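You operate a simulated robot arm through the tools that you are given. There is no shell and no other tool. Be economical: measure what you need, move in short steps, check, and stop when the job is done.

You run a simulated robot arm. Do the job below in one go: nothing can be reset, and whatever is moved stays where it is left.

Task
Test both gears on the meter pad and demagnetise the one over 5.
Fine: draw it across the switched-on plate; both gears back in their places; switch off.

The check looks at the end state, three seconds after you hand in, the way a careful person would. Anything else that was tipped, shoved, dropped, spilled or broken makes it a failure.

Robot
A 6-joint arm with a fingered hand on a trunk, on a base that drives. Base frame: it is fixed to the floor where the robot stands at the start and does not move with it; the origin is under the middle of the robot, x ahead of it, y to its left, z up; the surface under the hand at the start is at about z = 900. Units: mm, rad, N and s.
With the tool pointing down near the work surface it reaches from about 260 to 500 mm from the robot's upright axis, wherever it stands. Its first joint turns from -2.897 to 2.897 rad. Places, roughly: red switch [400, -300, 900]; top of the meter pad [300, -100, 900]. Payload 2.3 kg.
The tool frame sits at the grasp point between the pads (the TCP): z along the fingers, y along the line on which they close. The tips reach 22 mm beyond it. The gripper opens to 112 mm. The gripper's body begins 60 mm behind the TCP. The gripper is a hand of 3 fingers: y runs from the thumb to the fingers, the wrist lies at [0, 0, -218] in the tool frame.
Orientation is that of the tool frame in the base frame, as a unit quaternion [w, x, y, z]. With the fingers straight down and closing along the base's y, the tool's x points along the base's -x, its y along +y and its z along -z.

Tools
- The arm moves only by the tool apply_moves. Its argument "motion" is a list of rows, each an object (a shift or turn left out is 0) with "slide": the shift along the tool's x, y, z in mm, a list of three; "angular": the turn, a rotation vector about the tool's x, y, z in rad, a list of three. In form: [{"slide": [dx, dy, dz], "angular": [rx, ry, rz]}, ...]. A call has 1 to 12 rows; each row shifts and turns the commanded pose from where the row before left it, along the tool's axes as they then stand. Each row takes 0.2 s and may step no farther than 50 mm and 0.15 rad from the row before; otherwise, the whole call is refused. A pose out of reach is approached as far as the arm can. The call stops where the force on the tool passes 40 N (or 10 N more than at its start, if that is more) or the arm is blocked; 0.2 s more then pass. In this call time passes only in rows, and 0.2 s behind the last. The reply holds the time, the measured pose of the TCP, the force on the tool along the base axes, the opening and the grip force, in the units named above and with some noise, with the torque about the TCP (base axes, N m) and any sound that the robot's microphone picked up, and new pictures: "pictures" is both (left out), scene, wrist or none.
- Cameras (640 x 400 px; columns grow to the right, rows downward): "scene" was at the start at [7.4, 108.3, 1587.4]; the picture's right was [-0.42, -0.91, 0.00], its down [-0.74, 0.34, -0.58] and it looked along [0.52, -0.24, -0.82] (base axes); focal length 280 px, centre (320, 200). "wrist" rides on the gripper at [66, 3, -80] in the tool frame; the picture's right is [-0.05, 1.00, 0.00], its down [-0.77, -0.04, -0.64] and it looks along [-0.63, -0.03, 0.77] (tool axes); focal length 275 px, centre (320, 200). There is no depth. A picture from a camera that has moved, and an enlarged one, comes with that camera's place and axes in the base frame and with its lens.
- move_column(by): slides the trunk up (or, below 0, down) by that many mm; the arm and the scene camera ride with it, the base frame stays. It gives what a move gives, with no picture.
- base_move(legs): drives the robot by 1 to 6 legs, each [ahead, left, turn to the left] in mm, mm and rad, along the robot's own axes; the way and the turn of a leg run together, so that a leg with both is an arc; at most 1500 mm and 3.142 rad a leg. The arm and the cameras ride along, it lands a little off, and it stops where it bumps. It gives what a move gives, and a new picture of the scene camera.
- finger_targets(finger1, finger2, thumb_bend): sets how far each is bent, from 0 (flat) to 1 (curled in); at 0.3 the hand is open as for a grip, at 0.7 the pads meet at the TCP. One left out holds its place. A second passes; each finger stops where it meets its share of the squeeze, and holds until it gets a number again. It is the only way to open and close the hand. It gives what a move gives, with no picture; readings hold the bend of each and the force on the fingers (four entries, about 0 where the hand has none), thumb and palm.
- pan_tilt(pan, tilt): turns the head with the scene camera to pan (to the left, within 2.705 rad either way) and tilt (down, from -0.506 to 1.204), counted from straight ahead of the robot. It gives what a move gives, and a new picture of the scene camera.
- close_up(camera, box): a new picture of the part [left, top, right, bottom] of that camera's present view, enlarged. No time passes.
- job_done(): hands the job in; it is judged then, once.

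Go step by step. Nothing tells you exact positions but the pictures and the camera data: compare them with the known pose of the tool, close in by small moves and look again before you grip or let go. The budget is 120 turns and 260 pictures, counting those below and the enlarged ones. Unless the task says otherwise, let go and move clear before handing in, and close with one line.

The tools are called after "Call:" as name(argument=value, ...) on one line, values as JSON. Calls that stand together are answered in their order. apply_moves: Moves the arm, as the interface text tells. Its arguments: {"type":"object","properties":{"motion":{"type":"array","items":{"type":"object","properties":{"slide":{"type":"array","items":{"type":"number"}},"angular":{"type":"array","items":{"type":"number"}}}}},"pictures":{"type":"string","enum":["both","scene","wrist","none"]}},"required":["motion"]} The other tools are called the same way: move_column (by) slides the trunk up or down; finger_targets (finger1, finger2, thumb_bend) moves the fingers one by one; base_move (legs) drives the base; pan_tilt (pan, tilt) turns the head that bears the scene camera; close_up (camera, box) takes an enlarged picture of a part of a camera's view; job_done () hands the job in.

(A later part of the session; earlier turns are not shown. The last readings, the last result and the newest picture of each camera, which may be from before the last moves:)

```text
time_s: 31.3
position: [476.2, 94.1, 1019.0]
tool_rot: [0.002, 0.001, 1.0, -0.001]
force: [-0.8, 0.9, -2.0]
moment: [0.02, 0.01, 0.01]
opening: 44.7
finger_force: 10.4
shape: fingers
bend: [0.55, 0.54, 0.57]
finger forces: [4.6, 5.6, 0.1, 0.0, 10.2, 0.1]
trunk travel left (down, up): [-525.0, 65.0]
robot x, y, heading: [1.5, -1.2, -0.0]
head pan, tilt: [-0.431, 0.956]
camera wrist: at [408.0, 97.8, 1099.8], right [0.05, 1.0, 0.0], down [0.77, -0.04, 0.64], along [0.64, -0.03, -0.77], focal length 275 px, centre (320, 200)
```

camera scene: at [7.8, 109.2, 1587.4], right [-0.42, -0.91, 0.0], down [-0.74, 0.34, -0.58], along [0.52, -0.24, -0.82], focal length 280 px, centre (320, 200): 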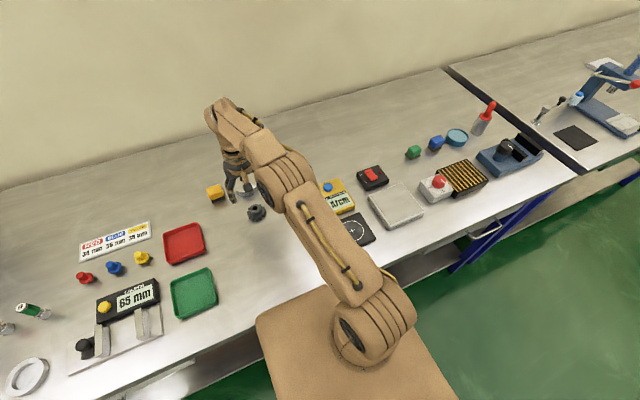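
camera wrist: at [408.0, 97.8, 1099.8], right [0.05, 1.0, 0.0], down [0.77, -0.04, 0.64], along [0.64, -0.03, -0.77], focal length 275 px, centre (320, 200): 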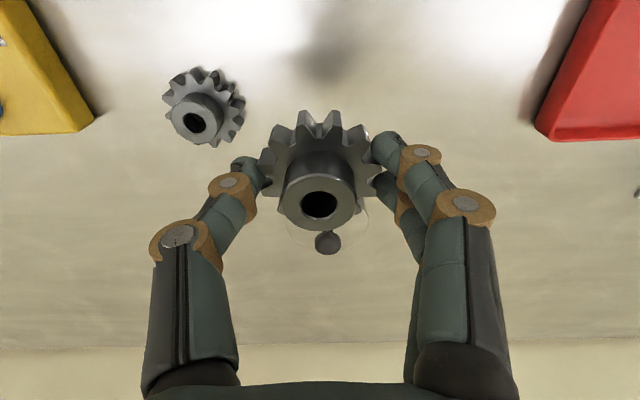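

Gear A is held (its home TCP is (477, 94.5)). Moving to the pad.

Call:
apply_moves(motion=[{"slide": [27.7, -36.5, 0]}, {"slide": [27.7, -36.5, 0]}, {"slide": [27.7, -36.5, 0]}, {"slide": [27.7, -36.5, 0]}, {"slide": [27.7, -36.5, 0]}, {"slide": [27.7, -36.5, 0]}, {"slide": [0, 0, 35]}, {"slide": [0, 0, 25]}, {"slide": [0, 0, 8]}], pictures="wrist")

```text
time_s: 33.3
position: [308.5, -124.0, 950.2]
tool_rot: [0.003, 0.0, 1.0, -0.001]
force: [-0.4, 0.9, -2.7]
moment: [-0.01, 0.04, 0.0]
opening: 44.4
finger_force: 9.9
shape: fingers
bend: [0.56, 0.54, 0.57]
finger forces: [4.3, 5.6, 0.0, 0.0, 10.2, 0.0]
trunk travel left (down, up): [-525.0, 65.0]
robot x, y, heading: [0.7, 1.3, -0.0]
head pan, tilt: [-0.431, 0.956]
camera wrist: at [241.9, -120.8, 1030.7], right [0.05, 1.0, 0.0], down [0.77, -0.04, 0.64], along [0.64, -0.03, -0.77], focal length 275 px, centre (320, 200)
```

wrist: 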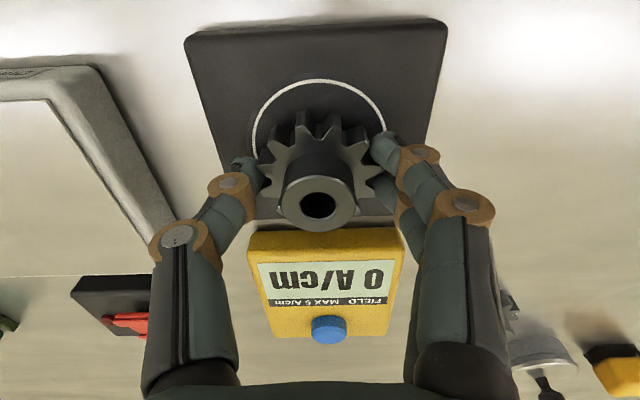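

Call:
apply_moves(motion=[{"slide": [0, 0, 3]}, {"slide": [0, 0, 1]}, {"slide": [0, 0, 1]}], pictures="wrist")

```text
time_s: 34.1
position: [310.0, -124.2, 946.2]
tool_rot: [0.004, 0.001, 1.0, -0.002]
force: [0.1, -0.7, 1.1]
moment: [-0.04, 0.0, -0.03]
opening: 44.6
finger_force: 10.5
shape: fingers
bend: [0.56, 0.54, 0.57]
finger forces: [4.3, 5.9, 0.0, 0.0, 10.5, 0.0]
trunk travel left (down, up): [-525.0, 65.0]
robot x, y, heading: [0.0, -1.0, 0.0]
head pan, tilt: [-0.431, 0.956]
camera wrist: at [242.3, -120.9, 1025.6], right [0.05, 1.0, 0.0], down [0.77, -0.04, 0.64], along [0.64, -0.03, -0.77], focal length 275 px, centre (320, 200)
```

wrist: 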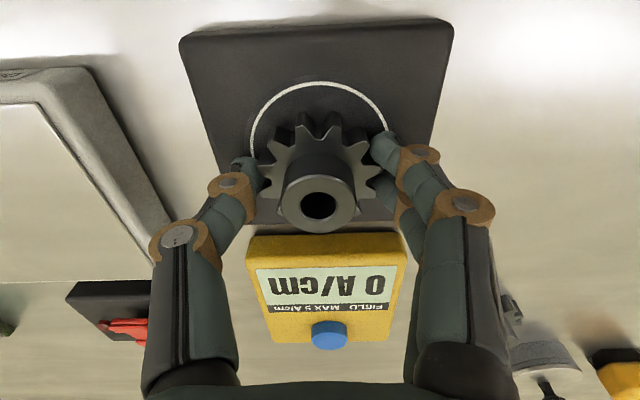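

Weight just transferred to the pad; I'll release and lift, then see what the display says.

Call:
finger_targets(finger1=0.43, finger2=0.43, thumb_bend=0.43)

Call:
apply_moves(motion=[{"slide": [0, 0, -4]}, {"slide": [0, 0, -40]}, {"slide": [0, 0, -40]}], pictures="wrist")

```text
time_s: 35.1
position: [310.5, -123.8, 945.1]
tool_rot: [0.004, 0.001, 1.0, -0.001]
force: [0.3, -0.1, 0.6]
moment: [-0.03, -0.03, 0.0]
opening: 74.7
finger_force: 0.1
shape: fingers
bend: [0.43, 0.43, 0.43]
finger forces: [0.1, 0.0, 0.0, 0.0, 0.0, 0.0]
trunk travel left (down, up): [-525.0, 65.0]
robot x, y, heading: [0.2, 1.8, 0.001]
head pan, tilt: [-0.431, 0.956]
```

```text
time_s: 35.9
position: [309.0, -124.0, 1029.6]
tool_rot: [0.003, 0.001, 1.0, -0.001]
force: [-0.2, 0.5, -0.3]
moment: [0.0, -0.05, 0.0]
opening: 75.1
finger_force: 0.1
shape: fingers
bend: [0.43, 0.43, 0.43]
finger forces: [0.0, 0.0, 0.0, 0.0, 0.0, 0.0]
trunk travel left (down, up): [-525.0, 65.0]
robot x, y, heading: [-1.4, -0.6, 0.001]
head pan, tilt: [-0.431, 0.956]
camera wrist: at [241.7, -121.1, 1110.1], right [0.05, 1.0, 0.0], down [0.77, -0.04, 0.64], along [0.64, -0.03, -0.77], focal length 275 px, centre (320, 200)
```

wrist: 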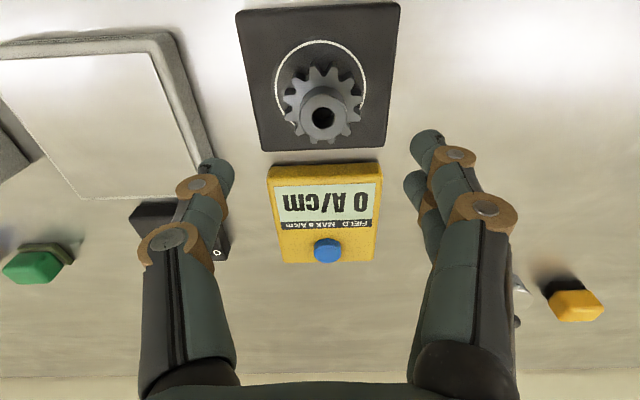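

Still 0, so the reading is taken on the button press. Bunching the fingers and pressing again.

Call:
finger_targets(finger1=0.68, finger2=0.68, thumb_bend=0.68)

Call:
apply_moves(motion=[{"slide": [-40, 0, 0]}, {"slide": [-40, 0, 0]}, {"slide": [-40, 0, 10]}, {"slide": [-31, -1, 30]}, {"slide": [0, 0, 22]}, {"slide": [0, 0, 10]}, {"slide": [0, 0, 3]}, {"slide": [0, 0, 3]}], pictures="wrist")

```text
time_s: 36.9
position: [309.6, -124.7, 1030.4]
tool_rot: [0.004, 0.001, 1.0, 0.0]
force: [0.4, 1.5, 0.2]
moment: [0.0, 0.01, 0.01]
opening: 7.3
finger_force: 0.1
shape: fingers
bend: [0.68, 0.68, 0.68]
finger forces: [0.0, 0.0, 0.0, 0.1, 0.1, 0.0]
trunk travel left (down, up): [-525.0, 65.0]
robot x, y, heading: [-2.8, -1.5, -0.001]
head pan, tilt: [-0.431, 0.956]
```

```text
time_s: 38.7
position: [461.0, -125.6, 952.0]
tool_rot: [0.005, 0.001, 1.0, -0.002]
force: [1.2, 0.6, 7.6]
moment: [0.06, -0.03, 0.0]
opening: 6.4
finger_force: 3.3
shape: fingers
bend: [0.69, 0.69, 0.68]
finger forces: [3.8, 2.9, 0.0, 0.0, 0.1, 0.0]
trunk travel left (down, up): [-525.0, 65.0]
robot x, y, heading: [0.6, 2.7, 0.0]
head pan, tilt: [-0.431, 0.956]
heard: click
camera wrist: at [392.9, -121.9, 1032.4], right [0.05, 1.0, 0.0], down [0.77, -0.03, 0.64], along [0.64, -0.03, -0.77], focal length 275 px, centre (320, 200)
```

wrist: 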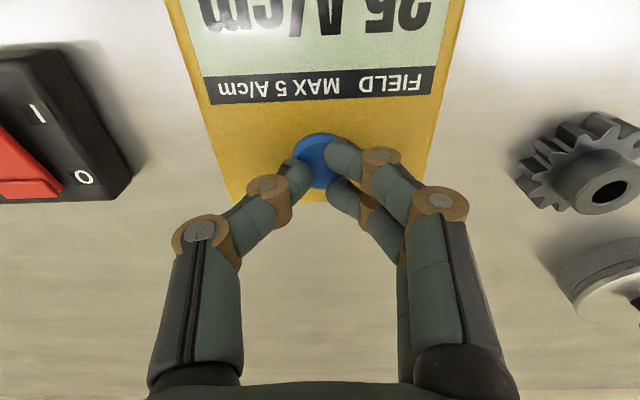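

Gear A reads 25 A/cm, so it is the magnetised one. I'll lift away and drive 150 mm to the right so that the switch and plate are within easy reach.

Call:
apply_moves(motion=[{"slide": [0, 0, -15]}, {"slide": [0, 0, -40]}, {"slide": [0, 0, -40]}, {"slide": [40, 0, -20]}, {"slide": [40, 0, 0]}], pictures="wrist")

Call:
base_move(legs=[[0, -150, 0]])

```text
time_s: 39.9
position: [380.4, -124.7, 1068.6]
tool_rot: [0.005, 0.0, 1.0, -0.001]
force: [0.2, 0.0, -0.7]
moment: [-0.02, 0.0, -0.02]
opening: 6.7
finger_force: 0.1
shape: fingers
bend: [0.68, 0.68, 0.68]
finger forces: [0.1, 0.1, 0.1, 0.0, 0.0, 0.0]
trunk travel left (down, up): [-525.0, 65.0]
robot x, y, heading: [-6.1, 0.0, 0.0]
head pan, tilt: [-0.431, 0.956]
camera wrist: at [312.8, -121.6, 1148.4], right [0.05, 1.0, 0.0], down [0.77, -0.04, 0.64], along [0.64, -0.03, -0.77], focal length 275 px, centre (320, 200)
```

wrist: 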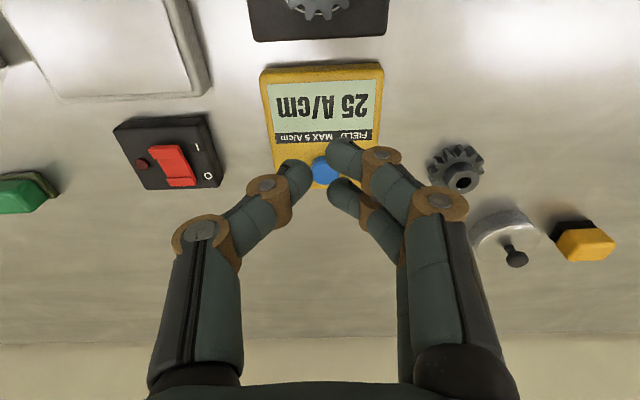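

```text
time_s: 41.3
position: [381.2, -273.9, 1067.2]
tool_rot: [0.004, 0.003, 1.0, 0.0]
force: [0.5, -0.2, -0.6]
moment: [-0.02, -0.02, -0.01]
opening: 6.5
finger_force: 0.0
shape: fingers
bend: [0.68, 0.68, 0.68]
finger forces: [0.0, 0.0, 0.0, 0.0, 0.0, 0.1]
trunk travel left (down, up): [-525.0, 65.0]
robot x, y, heading: [-2.1, -149.6, 0.002]
head pan, tilt: [-0.431, 0.956]
camera scene: at [7.5, -41.9, 1587.5], right [-0.42, -0.91, 0.0], down [-0.74, 0.34, -0.58], along [0.52, -0.24, -0.82], focal length 280 px, centre (320, 200)
```

scene: 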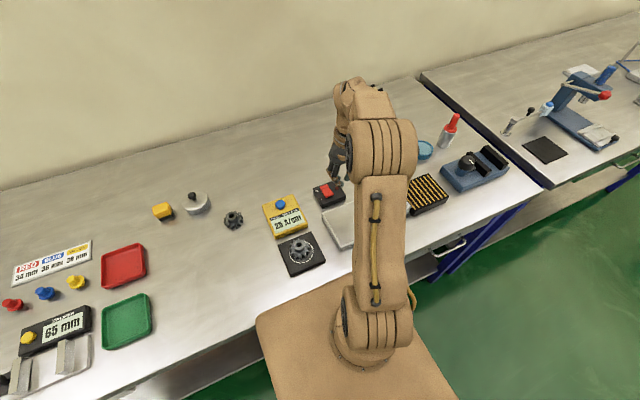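

The base is in place. I'll curl the fingers away and point the thumb down as a single pressing tip, and approach the switch.

Call:
finger_targets(finger1=1.0, finger2=1.0, thumb_bend=0.5)

Call:
apply_moves(motion=[{"slide": [-30, 15, 20]}, {"slide": [-30, 15, 20]}, {"slide": [0, 0, 20]}])

```text
time_s: 42.3
position: [380.7, -275.5, 1067.2]
tool_rot: [0.004, 0.002, 1.0, -0.001]
force: [-0.2, -0.5, 0.5]
moment: [-0.02, -0.01, 0.01]
opening: 35.1
finger_force: 0.1
shape: fingers
bend: [1.0, 1.0, 0.5]
finger forces: [0.0, 0.1, 0.0, 0.1, 0.1, 0.0]
trunk travel left (down, up): [-525.0, 65.0]
robot x, y, heading: [-1.1, -150.7, -0.003]
head pan, tilt: [-0.431, 0.956]
```

```text
time_s: 43.1
position: [440.3, -245.5, 1007.5]
tool_rot: [0.004, 0.001, 1.0, -0.001]
force: [-0.2, 1.1, -0.1]
moment: [-0.04, -0.04, -0.01]
opening: 35.0
finger_force: 0.2
shape: fingers
bend: [1.0, 1.0, 0.5]
finger forces: [0.1, 0.0, 0.0, 0.0, 0.0, 0.0]
trunk travel left (down, up): [-525.0, 65.0]
robot x, y, heading: [1.1, -148.4, -0.0]
head pan, tilt: [-0.431, 0.956]
camera scene: at [7.4, -40.9, 1587.5], right [-0.42, -0.91, 0.0], down [-0.74, 0.34, -0.58], along [0.52, -0.24, -0.82], focal length 280 px, centre (320, 200)
camera wrist: at [373.1, -241.7, 1087.2], right [0.05, 1.0, 0.0], down [0.77, -0.04, 0.64], along [0.64, -0.03, -0.77], focal length 275 px, centre (320, 200)
```

scene: 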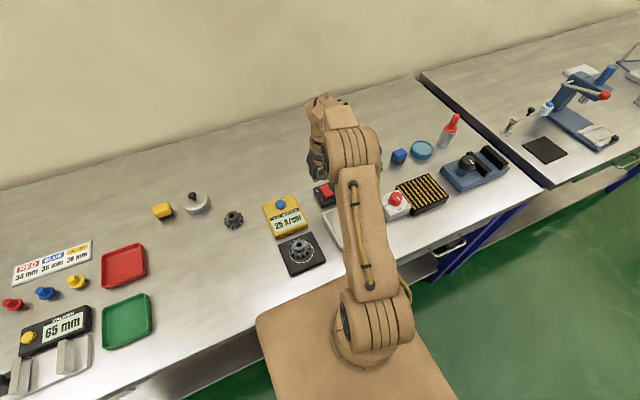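
wrist: 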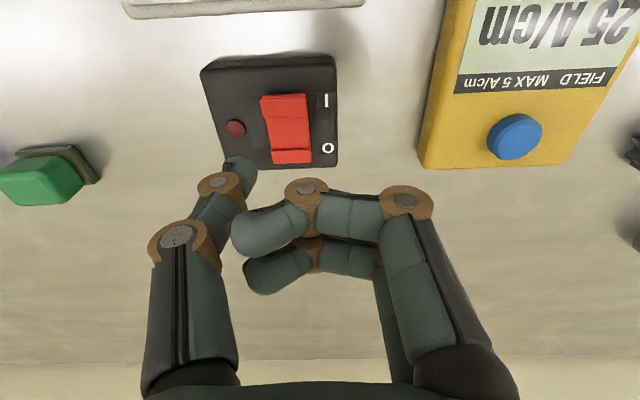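

The rocker's I end is near (438, -266) and the O end near (470, -265). I'll bring the thumb tip above the I end.

Call:
apply_moves(motion=[{"slide": [0, 8, 25]}, {"slide": [0, 0, 22]}], pictures="wrist")

Call:
close_up(camera="wrist", box=[140, 40, 400, 240])

```text
time_s: 43.7
position: [439.6, -237.1, 960.1]
tool_rot: [0.003, 0.002, 1.0, -0.001]
force: [-1.4, 0.1, 0.6]
moment: [0.0, -0.01, -0.04]
opening: 34.9
finger_force: 0.3
shape: fingers
bend: [1.0, 1.0, 0.5]
finger forces: [0.0, 0.1, 0.0, 0.0, 0.0, 0.1]
trunk travel left (down, up): [-525.0, 65.0]
robot x, y, heading: [-2.9, -147.8, -0.001]
head pan, tilt: [-0.431, 0.956]
heard: click
camera wrist: at [372.3, -233.8, 1040.1], right [0.05, 1.0, 0.0], down [0.77, -0.04, 0.64], along [0.64, -0.03, -0.77], focal length 275 px, centre (320, 200)
```

wrist: 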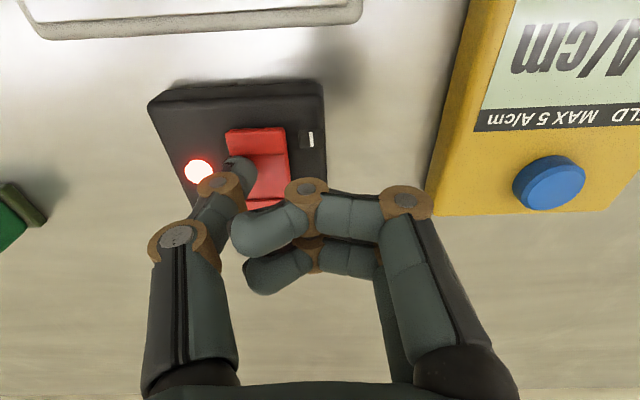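

```text
2.00 times, centred on (270, 140) of wrist
camera zoom: at [372.3, -233.8, 1040.1], right [0.05, 1.0, 0.0], down [0.77, -0.04, 0.64], along [0.64, -0.03, -0.77], focal length 551 px, centre (420, 320)
```

zoom: 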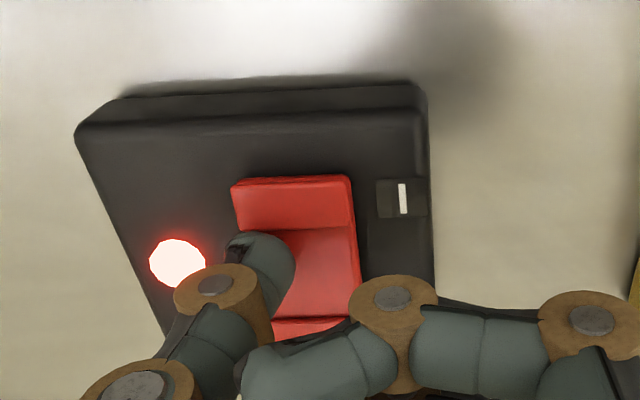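

The switch clicked and its lamp is lit. Now lifting away and going back over gear A on the pad.

Call:
apply_moves(motion=[{"slide": [0, 0, -40]}, {"slide": [0, 0, -40]}, {"slide": [32.5, 28, 0]}, {"slide": [32.5, 28, 0]}, {"slide": [32.5, 28, 0]}, {"slide": [32.5, 29, 0]}], pictures="none")

Call:
finger_targets(finger1=0.43, finger2=0.43, thumb_bend=0.43)

Call:
close_up(camera="wrist", box=[0, 0, 640, 400])

```text
time_s: 45.1
position: [310.2, -122.1, 1040.7]
tool_rot: [0.003, 0.002, 1.0, -0.001]
force: [-0.1, 0.4, 0.1]
moment: [-0.03, 0.0, 0.04]
opening: 35.2
finger_force: 0.1
shape: fingers
bend: [1.0, 1.0, 0.5]
finger forces: [0.0, 0.0, 0.0, 0.1, 0.0, 0.0]
trunk travel left (down, up): [-525.0, 65.0]
robot x, y, heading: [0.7, -149.1, 0.002]
head pan, tilt: [-0.431, 0.956]
```

```text
time_s: 46.1
position: [310.7, -122.3, 1039.4]
tool_rot: [0.003, 0.002, 1.0, -0.001]
force: [-0.7, 0.0, 0.9]
moment: [0.0, 0.03, -0.01]
opening: 74.4
finger_force: 0.0
shape: fingers
bend: [0.43, 0.43, 0.43]
finger forces: [0.1, 0.0, 0.1, 0.1, 0.0, 0.1]
trunk travel left (down, up): [-525.0, 65.0]
robot x, y, heading: [-0.2, -152.6, -0.003]
head pan, tilt: [-0.431, 0.956]
```

```text
1.00 times, centred on (320, 200) of wrist (not enlarged: the box is as wide or as high as the picture)
camera zoom: at [243.4, -119.9, 1119.8], right [0.05, 1.0, 0.0], down [0.77, -0.04, 0.64], along [0.64, -0.03, -0.77], focal length 275 px, centre (320, 200)
```

zoom: 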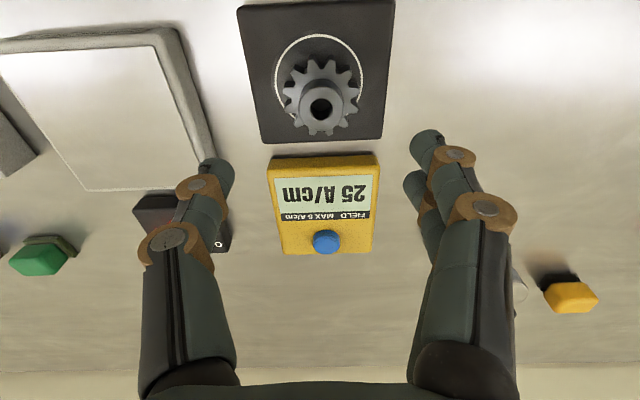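

Call:
apply_moves(motion=[{"slide": [0, -1, 40]}, {"slide": [0, 0, 40]}, {"slide": [0, 0, 14]}], pictures="wrist")

Call:
finger_targets(finger1=0.63, finger2=0.63, thumb_bend=0.63)

Call:
apply_moves(motion=[{"slide": [0, 0, -5]}, {"slide": [0, 0, -15]}, {"slide": [0, 0, -40]}])

```text
time_s: 46.9
position: [311.4, -124.6, 946.3]
tool_rot: [0.004, 0.002, 1.0, -0.001]
force: [0.0, 0.5, 0.8]
moment: [0.0, 0.03, 0.02]
opening: 74.6
finger_force: 0.0
shape: fingers
bend: [0.43, 0.43, 0.43]
finger forces: [0.0, 0.0, 0.1, 0.1, 0.0, 0.0]
trunk travel left (down, up): [-525.0, 65.0]
robot x, y, heading: [-1.6, -150.6, -0.002]
head pan, tilt: [-0.431, 0.956]
camera wrist: at [244.5, -120.4, 1025.3], right [0.05, 1.0, 0.0], down [0.77, -0.04, 0.64], along [0.64, -0.03, -0.77], focal length 275 px, centre (320, 200)
```

wrist: 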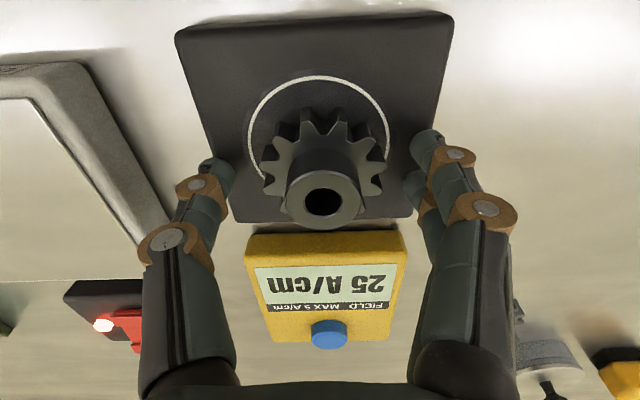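

```text
time_s: 47.9
position: [311.7, -124.8, 946.3]
tool_rot: [0.003, 0.001, 1.0, -0.001]
force: [0.0, 0.6, 0.6]
moment: [0.02, 0.02, 0.01]
opening: 45.6
finger_force: 10.6
shape: fingers
bend: [0.55, 0.54, 0.57]
finger forces: [4.5, 5.4, 0.0, 0.0, 10.2, 0.1]
trunk travel left (down, up): [-525.0, 65.0]
robot x, y, heading: [-3.6, -152.3, 0.006]
head pan, tilt: [-0.431, 0.956]
```

```text
time_s: 48.7
position: [312.3, -124.0, 1005.7]
tool_rot: [0.003, 0.002, 1.0, -0.001]
force: [0.1, -0.7, -2.5]
moment: [0.02, 0.01, 0.01]
opening: 45.5
finger_force: 10.0
shape: fingers
bend: [0.55, 0.54, 0.57]
finger forces: [4.7, 5.4, 0.0, 0.1, 10.3, 0.0]
trunk travel left (down, up): [-525.0, 65.0]
robot x, y, heading: [-1.1, -148.1, -0.002]
head pan, tilt: [-0.431, 0.956]
camera scene: at [6.6, -40.7, 1587.4], right [-0.42, -0.91, 0.0], down [-0.74, 0.34, -0.58], along [0.52, -0.24, -0.82], focal length 280 px, centre (320, 200)
camera wrist: at [244.7, -120.9, 1085.4], right [0.05, 1.0, 0.0], down [0.77, -0.04, 0.64], along [0.64, -0.03, -0.77], focal length 275 px, centre (320, 200)
```

scene: 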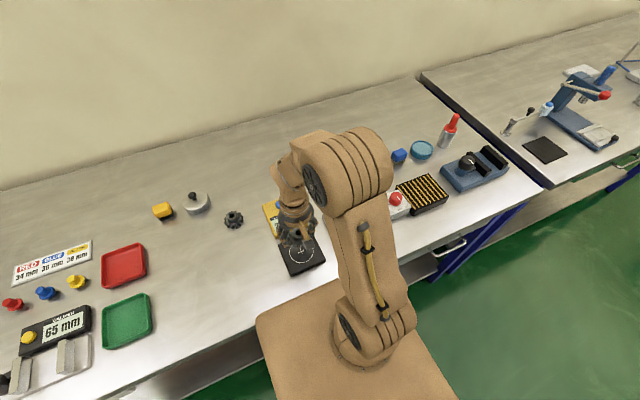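
wrist: 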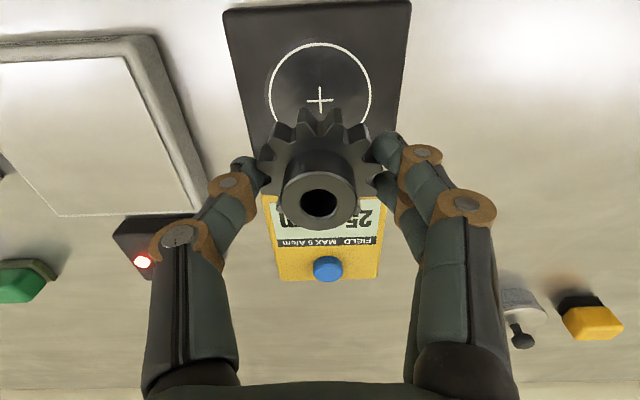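

Gear A is back in hand. The plate spans about x 267–382, y −213 to −360; I'll move above it at y −255 and lower toward its surface.

Call:
apply_moves(motion=[{"slide": [-4, -44, 0]}, {"slide": [-4, -44, 0]}, {"slide": [-4, -43, 0]}, {"slide": [0, 0, 25]}, {"slide": [0, 0, 15]}], pictures="wrist")

```text
time_s: 49.9
position: [323.4, -257.8, 964.1]
tool_rot: [0.003, 0.0, 1.0, -0.001]
force: [-0.2, 0.9, -2.9]
moment: [0.04, -0.01, 0.0]
opening: 45.0
finger_force: 10.0
shape: fingers
bend: [0.55, 0.54, 0.57]
finger forces: [4.6, 5.6, 0.1, 0.0, 10.4, 0.1]
trunk travel left (down, up): [-525.0, 65.0]
robot x, y, heading: [-1.2, -150.2, -0.005]
head pan, tilt: [-0.431, 0.956]
camera wrist: at [255.2, -253.2, 1044.2], right [0.05, 1.0, 0.0], down [0.77, -0.04, 0.64], along [0.64, -0.03, -0.77], focal length 275 px, centre (320, 200)
```

wrist: 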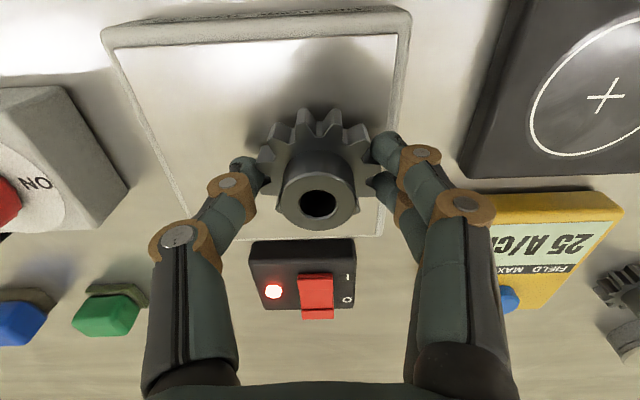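

The plate is about 120 mm square (y −219 to −339). Lowering gently to just touch.

Call:
apply_moves(motion=[{"slide": [0, 0, 6]}, {"slide": [0, 0, 3]}, {"slide": [0, 0, 2]}], pictures="wrist")

```text
time_s: 50.7
position: [322.7, -255.5, 955.8]
tool_rot: [0.005, 0.001, 1.0, -0.002]
force: [1.3, 0.8, 9.9]
moment: [-0.08, -0.04, 0.02]
opening: 44.9
finger_force: 10.8
shape: fingers
bend: [0.56, 0.55, 0.57]
finger forces: [4.9, 5.9, 0.0, 0.1, 11.3, 0.1]
trunk travel left (down, up): [-525.0, 65.0]
robot x, y, heading: [-0.9, -151.0, -0.004]
head pan, tilt: [-0.431, 0.956]
camera wrist: at [255.4, -251.8, 1035.7], right [0.05, 1.0, 0.0], down [0.77, -0.04, 0.64], along [0.64, -0.03, -0.77], focal length 275 px, centre (320, 200)
```

wrist: 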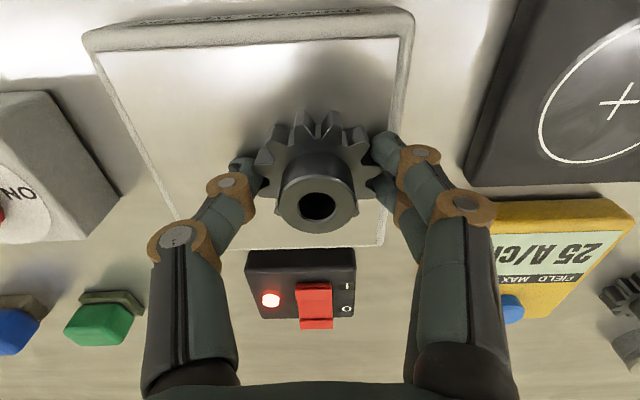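

Touching. I'll rise about 1.5 mm, sweep to the far part of the plate, then draw it slowly right across and off on the pad side.

Call:
apply_moves(motion=[{"slide": [0, 0, -1.5]}, {"slide": [0, -10, -0.5]}, {"slide": [0, -10, 0]}, {"slide": [0, -10, 0]}, {"slide": [0, -10, 0]}, {"slide": [0, -10, 0]}], pictures="wrist")

Call:
apply_moves(motion=[{"slide": [0, 10, 0]}, {"slide": [0, 10, 0]}, {"slide": [0, 10, 0]}, {"slide": [0, 10, 0]}, {"slide": [0, 10, 0]}, {"slide": [0, 10, 0]}, {"slide": [0, 10, 0]}, {"slide": [0, 10, 0]}, {"slide": [0, 10, 0]}, {"slide": [0, 10, 0]}, {"slide": [0, 10, 0]}, {"slide": [0, 10, 0]}], pictures="wrist")

```text
time_s: 52.1
position: [323.2, -305.9, 957.6]
tool_rot: [0.003, 0.002, 1.0, -0.001]
force: [1.3, -0.1, -2.1]
moment: [0.02, 0.03, -0.01]
opening: 45.1
finger_force: 10.8
shape: fingers
bend: [0.56, 0.55, 0.57]
finger forces: [4.8, 5.8, 0.0, 0.0, 10.6, 0.1]
trunk travel left (down, up): [-525.0, 65.0]
robot x, y, heading: [2.5, -145.5, -0.002]
head pan, tilt: [-0.431, 0.956]
camera wrist: at [255.9, -301.8, 1037.9], right [0.05, 1.0, 0.0], down [0.77, -0.04, 0.64], along [0.64, -0.03, -0.77], focal length 275 px, centre (320, 200)
```

wrist: 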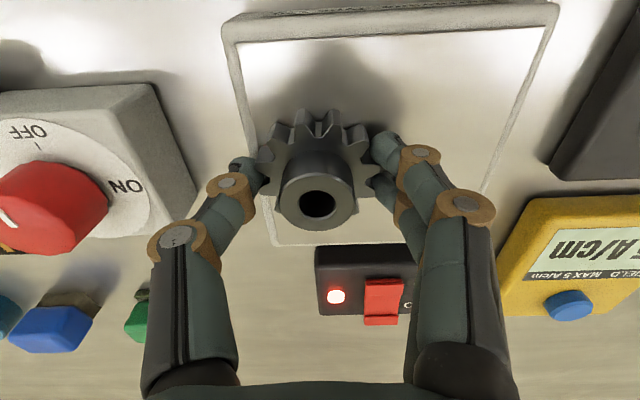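

```text
time_s: 54.7
position: [323.5, -184.1, 957.9]
tool_rot: [0.003, 0.002, 1.0, 0.0]
force: [0.4, -0.1, -2.6]
moment: [0.0, 0.01, -0.02]
opening: 45.1
finger_force: 10.9
shape: fingers
bend: [0.56, 0.55, 0.57]
finger forces: [4.6, 5.8, 0.1, 0.0, 10.4, 0.0]
trunk travel left (down, up): [-525.0, 65.0]
robot x, y, heading: [-2.9, -149.1, 0.003]
head pan, tilt: [-0.431, 0.956]
camera wrist: at [255.7, -181.4, 1037.3], right [0.05, 1.0, 0.0], down [0.77, -0.04, 0.64], along [0.64, -0.03, -0.77], focal length 275 px, centre (320, 200)
```

wrist: 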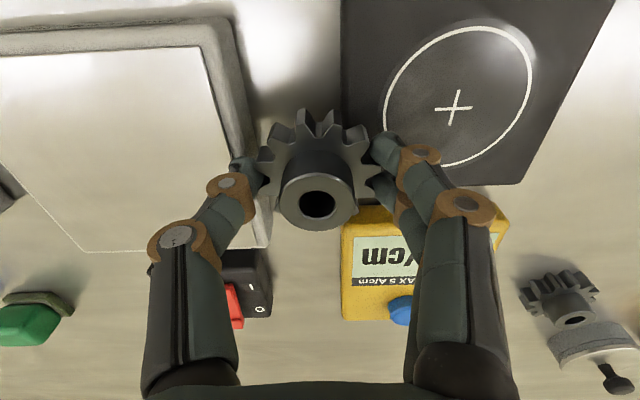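

Drawn off the plate. Continuing to the pad centre and setting the gear down for a retest.

Call:
apply_moves(motion=[{"slide": [2, 10, -1]}, {"slide": [2, 10, -1]}, {"slide": [3, 15, 0]}, {"slide": [3, 15, 0]}, {"slide": [2, 10, 0]}, {"slide": [0, 0, 8]}, {"slide": [0, 0, 3]}, {"slide": [0, 0, 1.5]}], pictures="wrist")

```text
time_s: 56.5
position: [311.2, -125.7, 946.1]
tool_rot: [0.003, 0.002, 1.0, -0.001]
force: [0.2, 0.7, -3.4]
moment: [-0.03, 0.01, 0.0]
opening: 45.0
finger_force: 10.4
shape: fingers
bend: [0.56, 0.55, 0.57]
finger forces: [4.7, 5.8, 0.1, 0.0, 10.3, 0.0]
trunk travel left (down, up): [-525.0, 65.0]
robot x, y, heading: [-3.6, -151.5, 0.003]
head pan, tilt: [-0.431, 0.956]
camera wrist: at [243.9, -122.0, 1026.7], right [0.05, 1.0, 0.0], down [0.77, -0.04, 0.64], along [0.64, -0.03, -0.77], focal length 275 px, centre (320, 200)
```

wrist: 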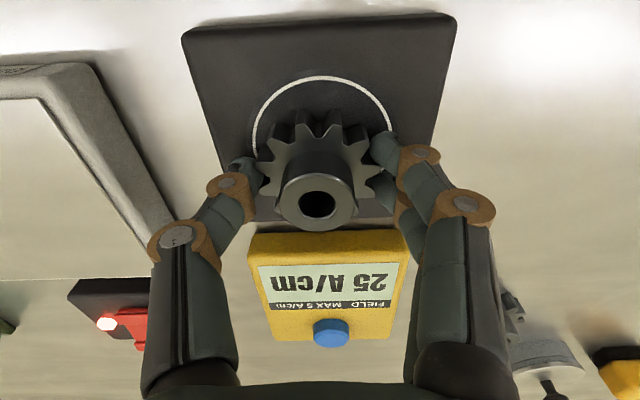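

Call:
apply_moves(motion=[{"slide": [0, 0, 1]}, {"slide": [0, 0, 0.5]}], pictures="none")

```text
time_s: 57.1
position: [311.3, -126.1, 945.6]
tool_rot: [0.004, 0.002, 1.0, 0.0]
force: [-0.3, 0.3, 1.7]
moment: [-0.05, -0.01, -0.02]
opening: 45.1
finger_force: 10.7
shape: fingers
bend: [0.56, 0.55, 0.57]
finger forces: [4.9, 6.0, 0.0, 0.0, 10.1, 0.1]
trunk travel left (down, up): [-525.0, 65.0]
robot x, y, heading: [-0.1, -148.3, -0.003]
head pan, tilt: [-0.431, 0.956]
```

The gear is resting on the pad. Releasing, lifting, bunching the fingers and pressing the button.

Call:
finger_targets(finger1=0.43, finger2=0.43, thumb_bend=0.43)

Call:
apply_moves(motion=[{"slide": [0, 0, -4]}, {"slide": [0, 0, -40]}, {"slide": [0, 0, -40]}], pictures="none")

Call:
finger_targets(finger1=0.68, finger2=0.68, thumb_bend=0.68)

Call:
apply_moves(motion=[{"slide": [-40, 0, 0]}, {"slide": [-40, 0, 0]}, {"slide": [-40, 0, 10]}, {"slide": [-29, 0, 30]}, {"slide": [0, 0, 22]}, {"slide": [0, 0, 10]}, {"slide": [0, 0, 3]}, {"slide": [0, 0, 2]}], pictures="wrist")

```text
time_s: 58.1
position: [311.1, -126.1, 944.8]
tool_rot: [0.004, 0.002, 1.0, -0.001]
force: [0.1, 0.8, 0.3]
moment: [0.02, -0.03, 0.0]
opening: 74.4
finger_force: 0.0
shape: fingers
bend: [0.43, 0.43, 0.43]
finger forces: [0.1, 0.0, 0.1, 0.0, 0.0, 0.0]
trunk travel left (down, up): [-525.0, 65.0]
robot x, y, heading: [2.2, -146.7, -0.004]
head pan, tilt: [-0.431, 0.956]
```

```text
time_s: 58.9
position: [310.9, -125.7, 1030.6]
tool_rot: [0.003, 0.001, 1.0, -0.001]
force: [0.4, -0.8, 0.6]
moment: [0.0, 0.02, 0.03]
opening: 74.8
finger_force: 0.0
shape: fingers
bend: [0.43, 0.43, 0.43]
finger forces: [0.1, 0.0, 0.0, 0.1, 0.0, 0.0]
trunk travel left (down, up): [-525.0, 65.0]
robot x, y, heading: [1.4, -150.2, -0.003]
head pan, tilt: [-0.431, 0.956]
```

```text
time_s: 59.9
position: [310.5, -125.1, 1029.8]
tool_rot: [0.004, 0.002, 1.0, -0.001]
force: [0.4, 0.0, 0.5]
moment: [0.0, -0.04, 0.0]
opening: 7.4
finger_force: 0.0
shape: fingers
bend: [0.68, 0.68, 0.68]
finger forces: [0.0, 0.0, 0.0, 0.0, 0.0, 0.1]
trunk travel left (down, up): [-525.0, 65.0]
robot x, y, heading: [1.0, -146.5, -0.007]
head pan, tilt: [-0.431, 0.956]
```

```text
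time_s: 61.7
position: [461.2, -126.9, 953.4]
tool_rot: [0.003, 0.002, 1.0, -0.001]
force: [-1.2, -0.6, 2.4]
moment: [0.03, 0.04, 0.03]
opening: 6.1
finger_force: 1.3
shape: fingers
bend: [0.69, 0.69, 0.68]
finger forces: [1.6, 1.4, 0.0, 0.0, 0.0, 0.1]
trunk travel left (down, up): [-525.0, 65.0]
robot x, y, heading: [-3.9, -148.6, -0.004]
head pan, tilt: [-0.431, 0.956]
heard: click
camera wrist: at [393.5, -122.8, 1033.4], right [0.05, 1.0, 0.0], down [0.77, -0.04, 0.64], along [0.64, -0.03, -0.77], focal length 275 px, centre (320, 200)
```

wrist: 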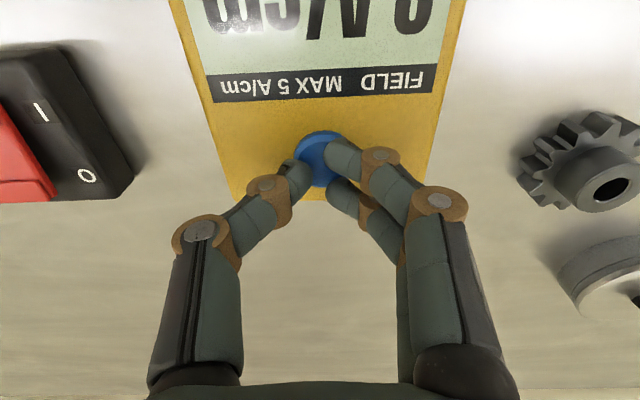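

It seems to read a single digit now. I'll lift, look, and then head to the switch with the thumb pointing.

Call:
apply_moves(motion=[{"slide": [0, 0, -15]}, {"slide": [0, 0, -40]}, {"slide": [0, -37, -20]}, {"slide": [0, -37, 0]}], pictures="wrist")

Call:
finger_targets(finger1=1.0, finger2=1.0, thumb_bend=0.5)

Call:
close_up(camera="scene", box=[220, 170, 420, 300])

```text
time_s: 62.7
position: [461.4, -200.9, 1028.7]
tool_rot: [0.003, 0.001, 1.0, -0.001]
force: [0.2, -0.1, 0.0]
moment: [0.01, -0.01, 0.01]
opening: 6.7
finger_force: 0.0
shape: fingers
bend: [0.68, 0.68, 0.68]
finger forces: [0.0, 0.0, 0.0, 0.0, 0.1, 0.0]
trunk travel left (down, up): [-525.0, 65.0]
robot x, y, heading: [1.1, -150.3, -0.002]
head pan, tilt: [-0.431, 0.956]
camera wrist: at [392.8, -196.9, 1108.7], right [0.05, 1.0, 0.0], down [0.77, -0.04, 0.64], along [0.64, -0.03, -0.77], focal length 275 px, centre (320, 200)
```

wrist: 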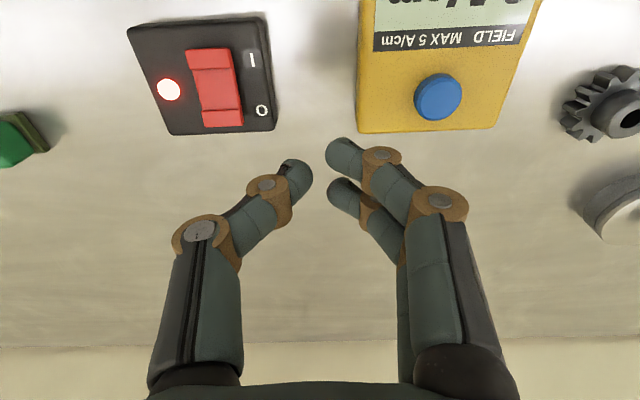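

```text
time_s: 63.7
position: [460.8, -201.1, 1029.4]
tool_rot: [0.004, 0.001, 1.0, -0.001]
force: [-0.1, -0.6, 1.4]
moment: [-0.04, -0.03, -0.01]
opening: 35.3
finger_force: 0.0
shape: fingers
bend: [1.0, 1.0, 0.5]
finger forces: [0.1, 0.0, 0.1, 0.0, 0.0, 0.1]
trunk travel left (down, up): [-525.0, 65.0]
robot x, y, heading: [0.9, -151.0, 0.002]
head pan, tilt: [-0.431, 0.956]
```

```text
3.08 times, centred on (320, 235) of scene
camera zoom: at [7.5, -40.6, 1587.4], right [-0.42, -0.91, 0.0], down [-0.74, 0.34, -0.58], along [0.52, -0.24, -0.82], focal length 860 px, centre (320, 92)
```

zoom: 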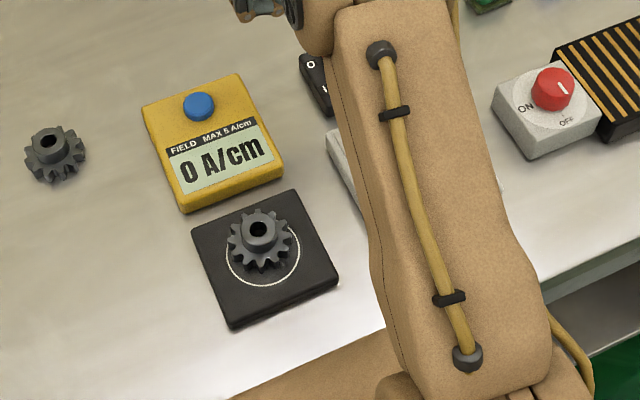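

Gear A now reads 0 A/cm. Next I'll press the O end of the rocker at about (467, -267).

Call:
apply_moves(motion=[{"slide": [-6, -36, 0]}, {"slide": [0, 0, 30]}, {"slide": [0, 0, 25]}], pictures="wrist")

```text
time_s: 64.5
position: [466.8, -236.7, 971.0]
tool_rot: [0.003, 0.001, 1.0, -0.001]
force: [0.0, 1.1, -0.1]
moment: [-0.01, 0.01, 0.02]
opening: 35.0
finger_force: 0.2
shape: fingers
bend: [1.0, 1.0, 0.5]
finger forces: [0.0, 0.0, 0.0, 0.0, 0.1, 0.1]
trunk travel left (down, up): [-525.0, 65.0]
robot x, y, heading: [0.8, -147.8, -0.005]
head pan, tilt: [-0.431, 0.956]
camera wrist: at [399.6, -233.5, 1052.1], right [0.05, 1.0, 0.0], down [0.77, -0.04, 0.64], along [0.64, -0.03, -0.77], focal length 275 px, centre (320, 200)
```

wrist: 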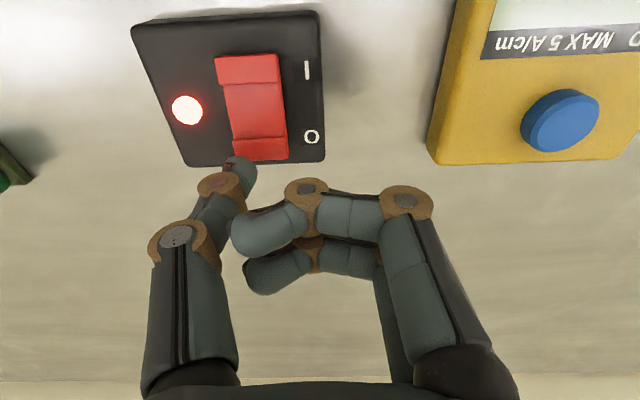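

Call:
apply_moves(motion=[{"slide": [1, 0, 6]}, {"slide": [0, 1, 4]}, {"slide": [0, 0, 2]}], pictures="wrist")

```text
time_s: 65.3
position: [466.0, -234.9, 961.5]
tool_rot: [0.002, 0.002, 1.0, -0.002]
force: [-0.2, -0.5, 0.6]
moment: [0.0, 0.0, 0.02]
opening: 35.2
finger_force: 0.4
shape: fingers
bend: [1.0, 1.0, 0.5]
finger forces: [0.1, 0.0, 0.1, 0.1, 0.6, 0.0]
trunk travel left (down, up): [-525.0, 65.0]
robot x, y, heading: [-3.7, -149.9, 0.001]
head pan, tilt: [-0.431, 0.956]
camera wrist: at [398.0, -231.8, 1041.1], right [0.05, 1.0, 0.0], down [0.77, -0.04, 0.64], along [0.64, -0.03, -0.77], focal length 275 px, centre (320, 200)
```

wrist: 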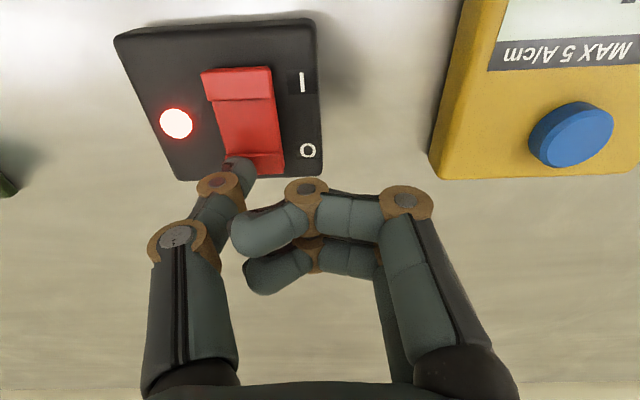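

Call:
apply_moves(motion=[{"slide": [0, 0, 2]}, {"slide": [0, 0, 1.5]}], pictures="wrist")

```text
time_s: 65.9
position: [465.3, -236.1, 958.8]
tool_rot: [0.005, 0.001, 1.0, -0.002]
force: [1.2, 0.4, 8.9]
moment: [-0.31, 0.02, 0.07]
opening: 35.4
finger_force: 3.8
shape: fingers
bend: [1.0, 1.0, 0.5]
finger forces: [0.1, 0.0, 0.0, 0.1, 7.8, 0.0]
trunk travel left (down, up): [-525.0, 65.0]
robot x, y, heading: [-1.5, -146.4, -0.002]
head pan, tilt: [-0.431, 0.956]
heard: click
camera wrist: at [397.6, -231.5, 1038.6], right [0.05, 1.0, 0.0], down [0.77, -0.04, 0.64], along [0.64, -0.03, -0.77], focal length 275 px, centre (320, 200)
```

wrist: 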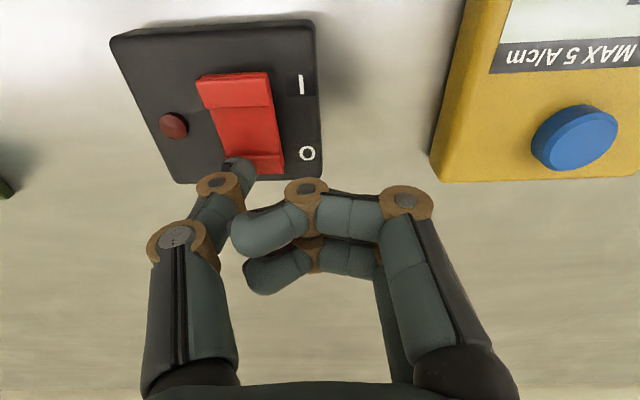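

Clicked, and the lamp is off. Back to gear A on the pad.

Call:
apply_moves(motion=[{"slide": [0, 0, -40]}, {"slide": [0, 0, -42]}, {"slide": [31, 22, 0]}, {"slide": [31, 22, 0]}, {"slide": [31, 22, 0]}, {"slide": [31, 22, 0]}, {"slide": [31, 22, 0]}], pictures="none")

Call:
finger_targets(finger1=0.43, finger2=0.43, thumb_bend=0.43)

Call:
close_up(camera="wrist", box=[0, 0, 640, 400])

```text
time_s: 67.5
position: [309.8, -124.8, 1038.0]
tool_rot: [0.003, 0.002, 1.0, -0.001]
force: [-0.3, 1.1, 0.5]
moment: [0.01, -0.01, -0.01]
opening: 35.2
finger_force: 0.0
shape: fingers
bend: [1.0, 1.0, 0.5]
finger forces: [0.0, 0.1, 0.0, 0.0, 0.0, 0.0]
trunk travel left (down, up): [-525.0, 65.0]
robot x, y, heading: [-0.5, -151.6, -0.003]
head pan, tilt: [-0.431, 0.956]
```

```text
time_s: 68.5
position: [309.7, -126.9, 1037.7]
tool_rot: [0.004, 0.002, 1.0, -0.001]
force: [-0.2, -0.4, -0.1]
moment: [-0.03, -0.01, -0.01]
opening: 74.3
finger_force: 0.1
shape: fingers
bend: [0.43, 0.43, 0.43]
finger forces: [0.0, 0.0, 0.1, 0.0, 0.0, 0.0]
trunk travel left (down, up): [-525.0, 65.0]
robot x, y, heading: [-0.5, -153.1, -0.002]
head pan, tilt: [-0.431, 0.956]
```

```text
1.00 times, centred on (320, 200) of wrist (not enlarged: the box is as wide or as high as the picture)
camera zoom: at [242.7, -122.4, 1117.9], right [0.05, 1.0, 0.0], down [0.77, -0.04, 0.64], along [0.64, -0.03, -0.77], focal length 275 px, centre (320, 200)
```

zoom: 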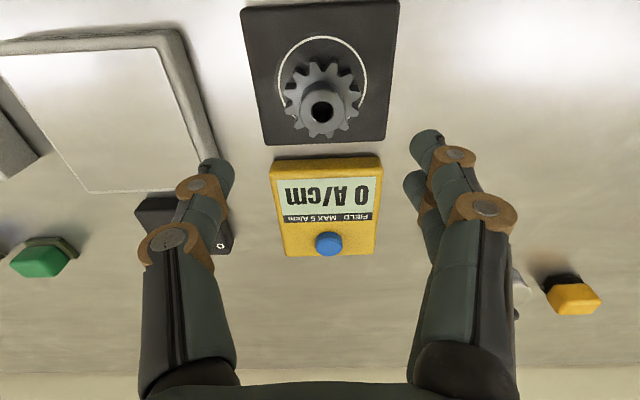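

Call:
apply_moves(motion=[{"slide": [-1, 0, 40]}, {"slide": [0, 0, 40]}, {"slide": [0, 0, 12]}], pictures="wrist")

Call:
finger_targets(finger1=0.63, finger2=0.63, thumb_bend=0.63)

Call:
apply_moves(motion=[{"slide": [0, 0, -5]}, {"slide": [0, 0, -25]}, {"slide": [0, 0, -45]}, {"slide": [0, 0, -45]}], pictures="wrist")

Call:
base_move(legs=[[0, 150, 0]])

```text
time_s: 69.3
position: [314.6, -125.0, 944.0]
tool_rot: [0.003, 0.001, 1.0, -0.001]
force: [0.5, 1.3, -0.3]
moment: [-0.02, 0.02, 0.02]
opening: 74.4
finger_force: 0.1
shape: fingers
bend: [0.43, 0.43, 0.43]
finger forces: [0.0, 0.0, 0.1, 0.0, 0.0, 0.1]
trunk travel left (down, up): [-525.0, 65.0]
robot x, y, heading: [1.7, -146.0, -0.0]
head pan, tilt: [-0.431, 0.956]
camera wrist: at [246.0, -121.0, 1025.3], right [0.05, 1.0, 0.0], down [0.77, -0.04, 0.64], along [0.64, -0.03, -0.77], focal length 275 px, centre (320, 200)
```

wrist: 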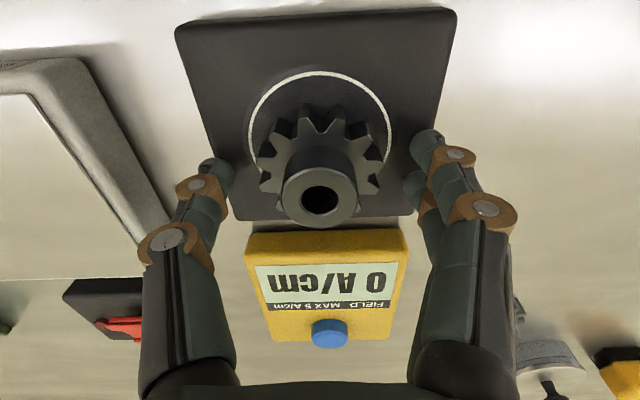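

```text
time_s: 70.3
position: [313.5, -124.8, 946.5]
tool_rot: [0.004, 0.002, 1.0, 0.0]
force: [0.4, 0.6, -0.9]
moment: [0.03, 0.01, 0.0]
opening: 45.8
finger_force: 10.0
shape: fingers
bend: [0.55, 0.54, 0.57]
finger forces: [4.7, 5.5, 0.0, 0.0, 10.3, 0.0]
trunk travel left (down, up): [-525.0, 65.0]
robot x, y, heading: [-0.8, -150.4, 0.005]
head pan, tilt: [-0.431, 0.956]
```

```text
time_s: 71.3
position: [311.2, -123.2, 1066.9]
tool_rot: [0.003, 0.002, 1.0, -0.001]
force: [-0.8, 1.1, -2.6]
moment: [0.02, -0.02, 0.01]
opening: 45.6
finger_force: 10.5
shape: fingers
bend: [0.55, 0.54, 0.57]
finger forces: [4.9, 5.4, 0.0, 0.0, 10.4, 0.1]
trunk travel left (down, up): [-525.0, 65.0]
robot x, y, heading: [2.2, -147.6, 0.002]
head pan, tilt: [-0.431, 0.956]
camera wrist: at [243.2, -120.3, 1146.2], right [0.05, 1.0, 0.0], down [0.77, -0.04, 0.64], along [0.64, -0.03, -0.77], focal length 275 px, centre (320, 200)
```

wrist: 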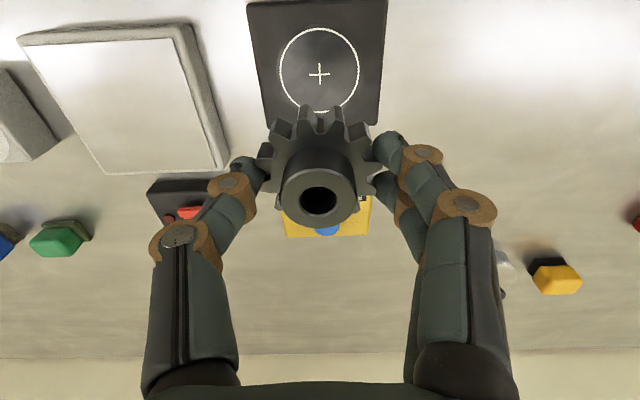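

```text
time_s: 72.7
position: [311.3, 26.0, 1065.9]
tool_rot: [0.004, 0.002, 1.0, -0.002]
force: [0.2, 0.2, -3.1]
moment: [0.01, -0.01, -0.01]
opening: 45.9
finger_force: 10.4
shape: fingers
bend: [0.55, 0.54, 0.57]
finger forces: [4.9, 5.4, 0.0, 0.0, 10.3, 0.0]
trunk travel left (down, up): [-525.0, 65.0]
robot x, y, heading: [-0.2, 2.9, -0.004]
head pan, tilt: [-0.431, 0.956]
camera scene: at [7.9, 110.0, 1587.3], right [-0.42, -0.91, 0.0], down [-0.74, 0.34, -0.58], along [0.52, -0.24, -0.82], focal length 280 px, centre (320, 200)
```

scene: 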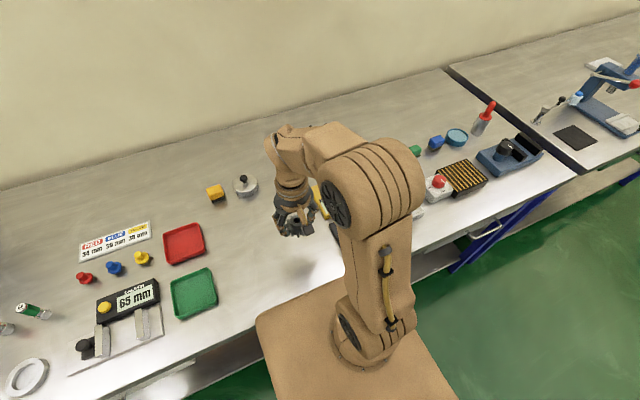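

Now carrying gear A to its home with TCP at about (478, 94.5), then descending.

Call:
apply_moves(motion=[{"slide": [-42, 17, 0]}, {"slide": [-42, 17, 0]}, {"slide": [-42, 17, 0]}, {"slide": [-41, 17.5, 0]}, {"slide": [0, 0, 40]}, {"slide": [0, 0, 40]}, {"slide": [0, 0, 30]}, {"slide": [0, 0, 15]}], pictures="wrist")

```text
time_s: 74.5
position: [479.9, 94.7, 940.4]
tool_rot: [0.003, 0.001, 1.0, -0.002]
force: [0.4, 0.8, -1.7]
moment: [0.01, 0.05, 0.0]
opening: 45.6
finger_force: 10.1
shape: fingers
bend: [0.55, 0.54, 0.57]
finger forces: [4.7, 5.5, 0.0, 0.1, 10.3, 0.0]
trunk travel left (down, up): [-525.0, 65.0]
robot x, y, heading: [0.7, -4.4, 0.001]
head pan, tilt: [-0.431, 0.956]
camera wrist: at [411.9, 97.2, 1021.0], right [0.05, 1.0, 0.0], down [0.77, -0.04, 0.64], along [0.64, -0.03, -0.77], focal length 275 px, centre (320, 200)
```

wrist: 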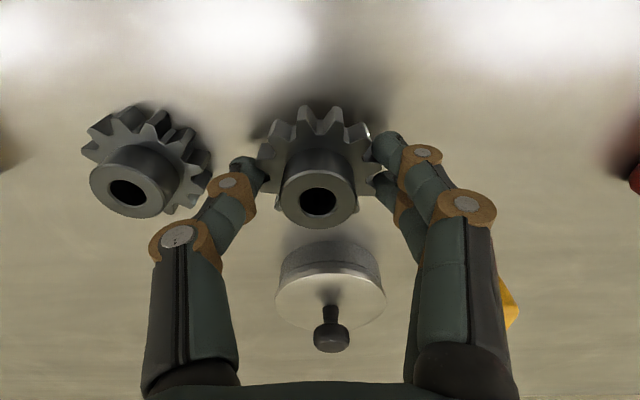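

Compared with the original pose the gear is about 1.5 mm far and 2 mm short in y; I'll correct and lower to contact.

Call:
apply_moves(motion=[{"slide": [1.5, 2, 5]}, {"slide": [0, 0, 3]}, {"slide": [0, 0, 1.5]}], pictures="none")

```text
time_s: 75.3
position: [478.3, 96.4, 931.8]
tool_rot: [0.002, 0.001, 1.0, 0.0]
force: [-0.3, 0.4, -2.4]
moment: [0.0, -0.03, 0.03]
opening: 45.5
finger_force: 10.2
shape: fingers
bend: [0.55, 0.54, 0.57]
finger forces: [4.6, 5.5, 0.1, 0.1, 10.2, 0.1]
trunk travel left (down, up): [-525.0, 65.0]
robot x, y, heading: [-3.3, 4.4, 0.002]
head pan, tilt: [-0.431, 0.956]
```

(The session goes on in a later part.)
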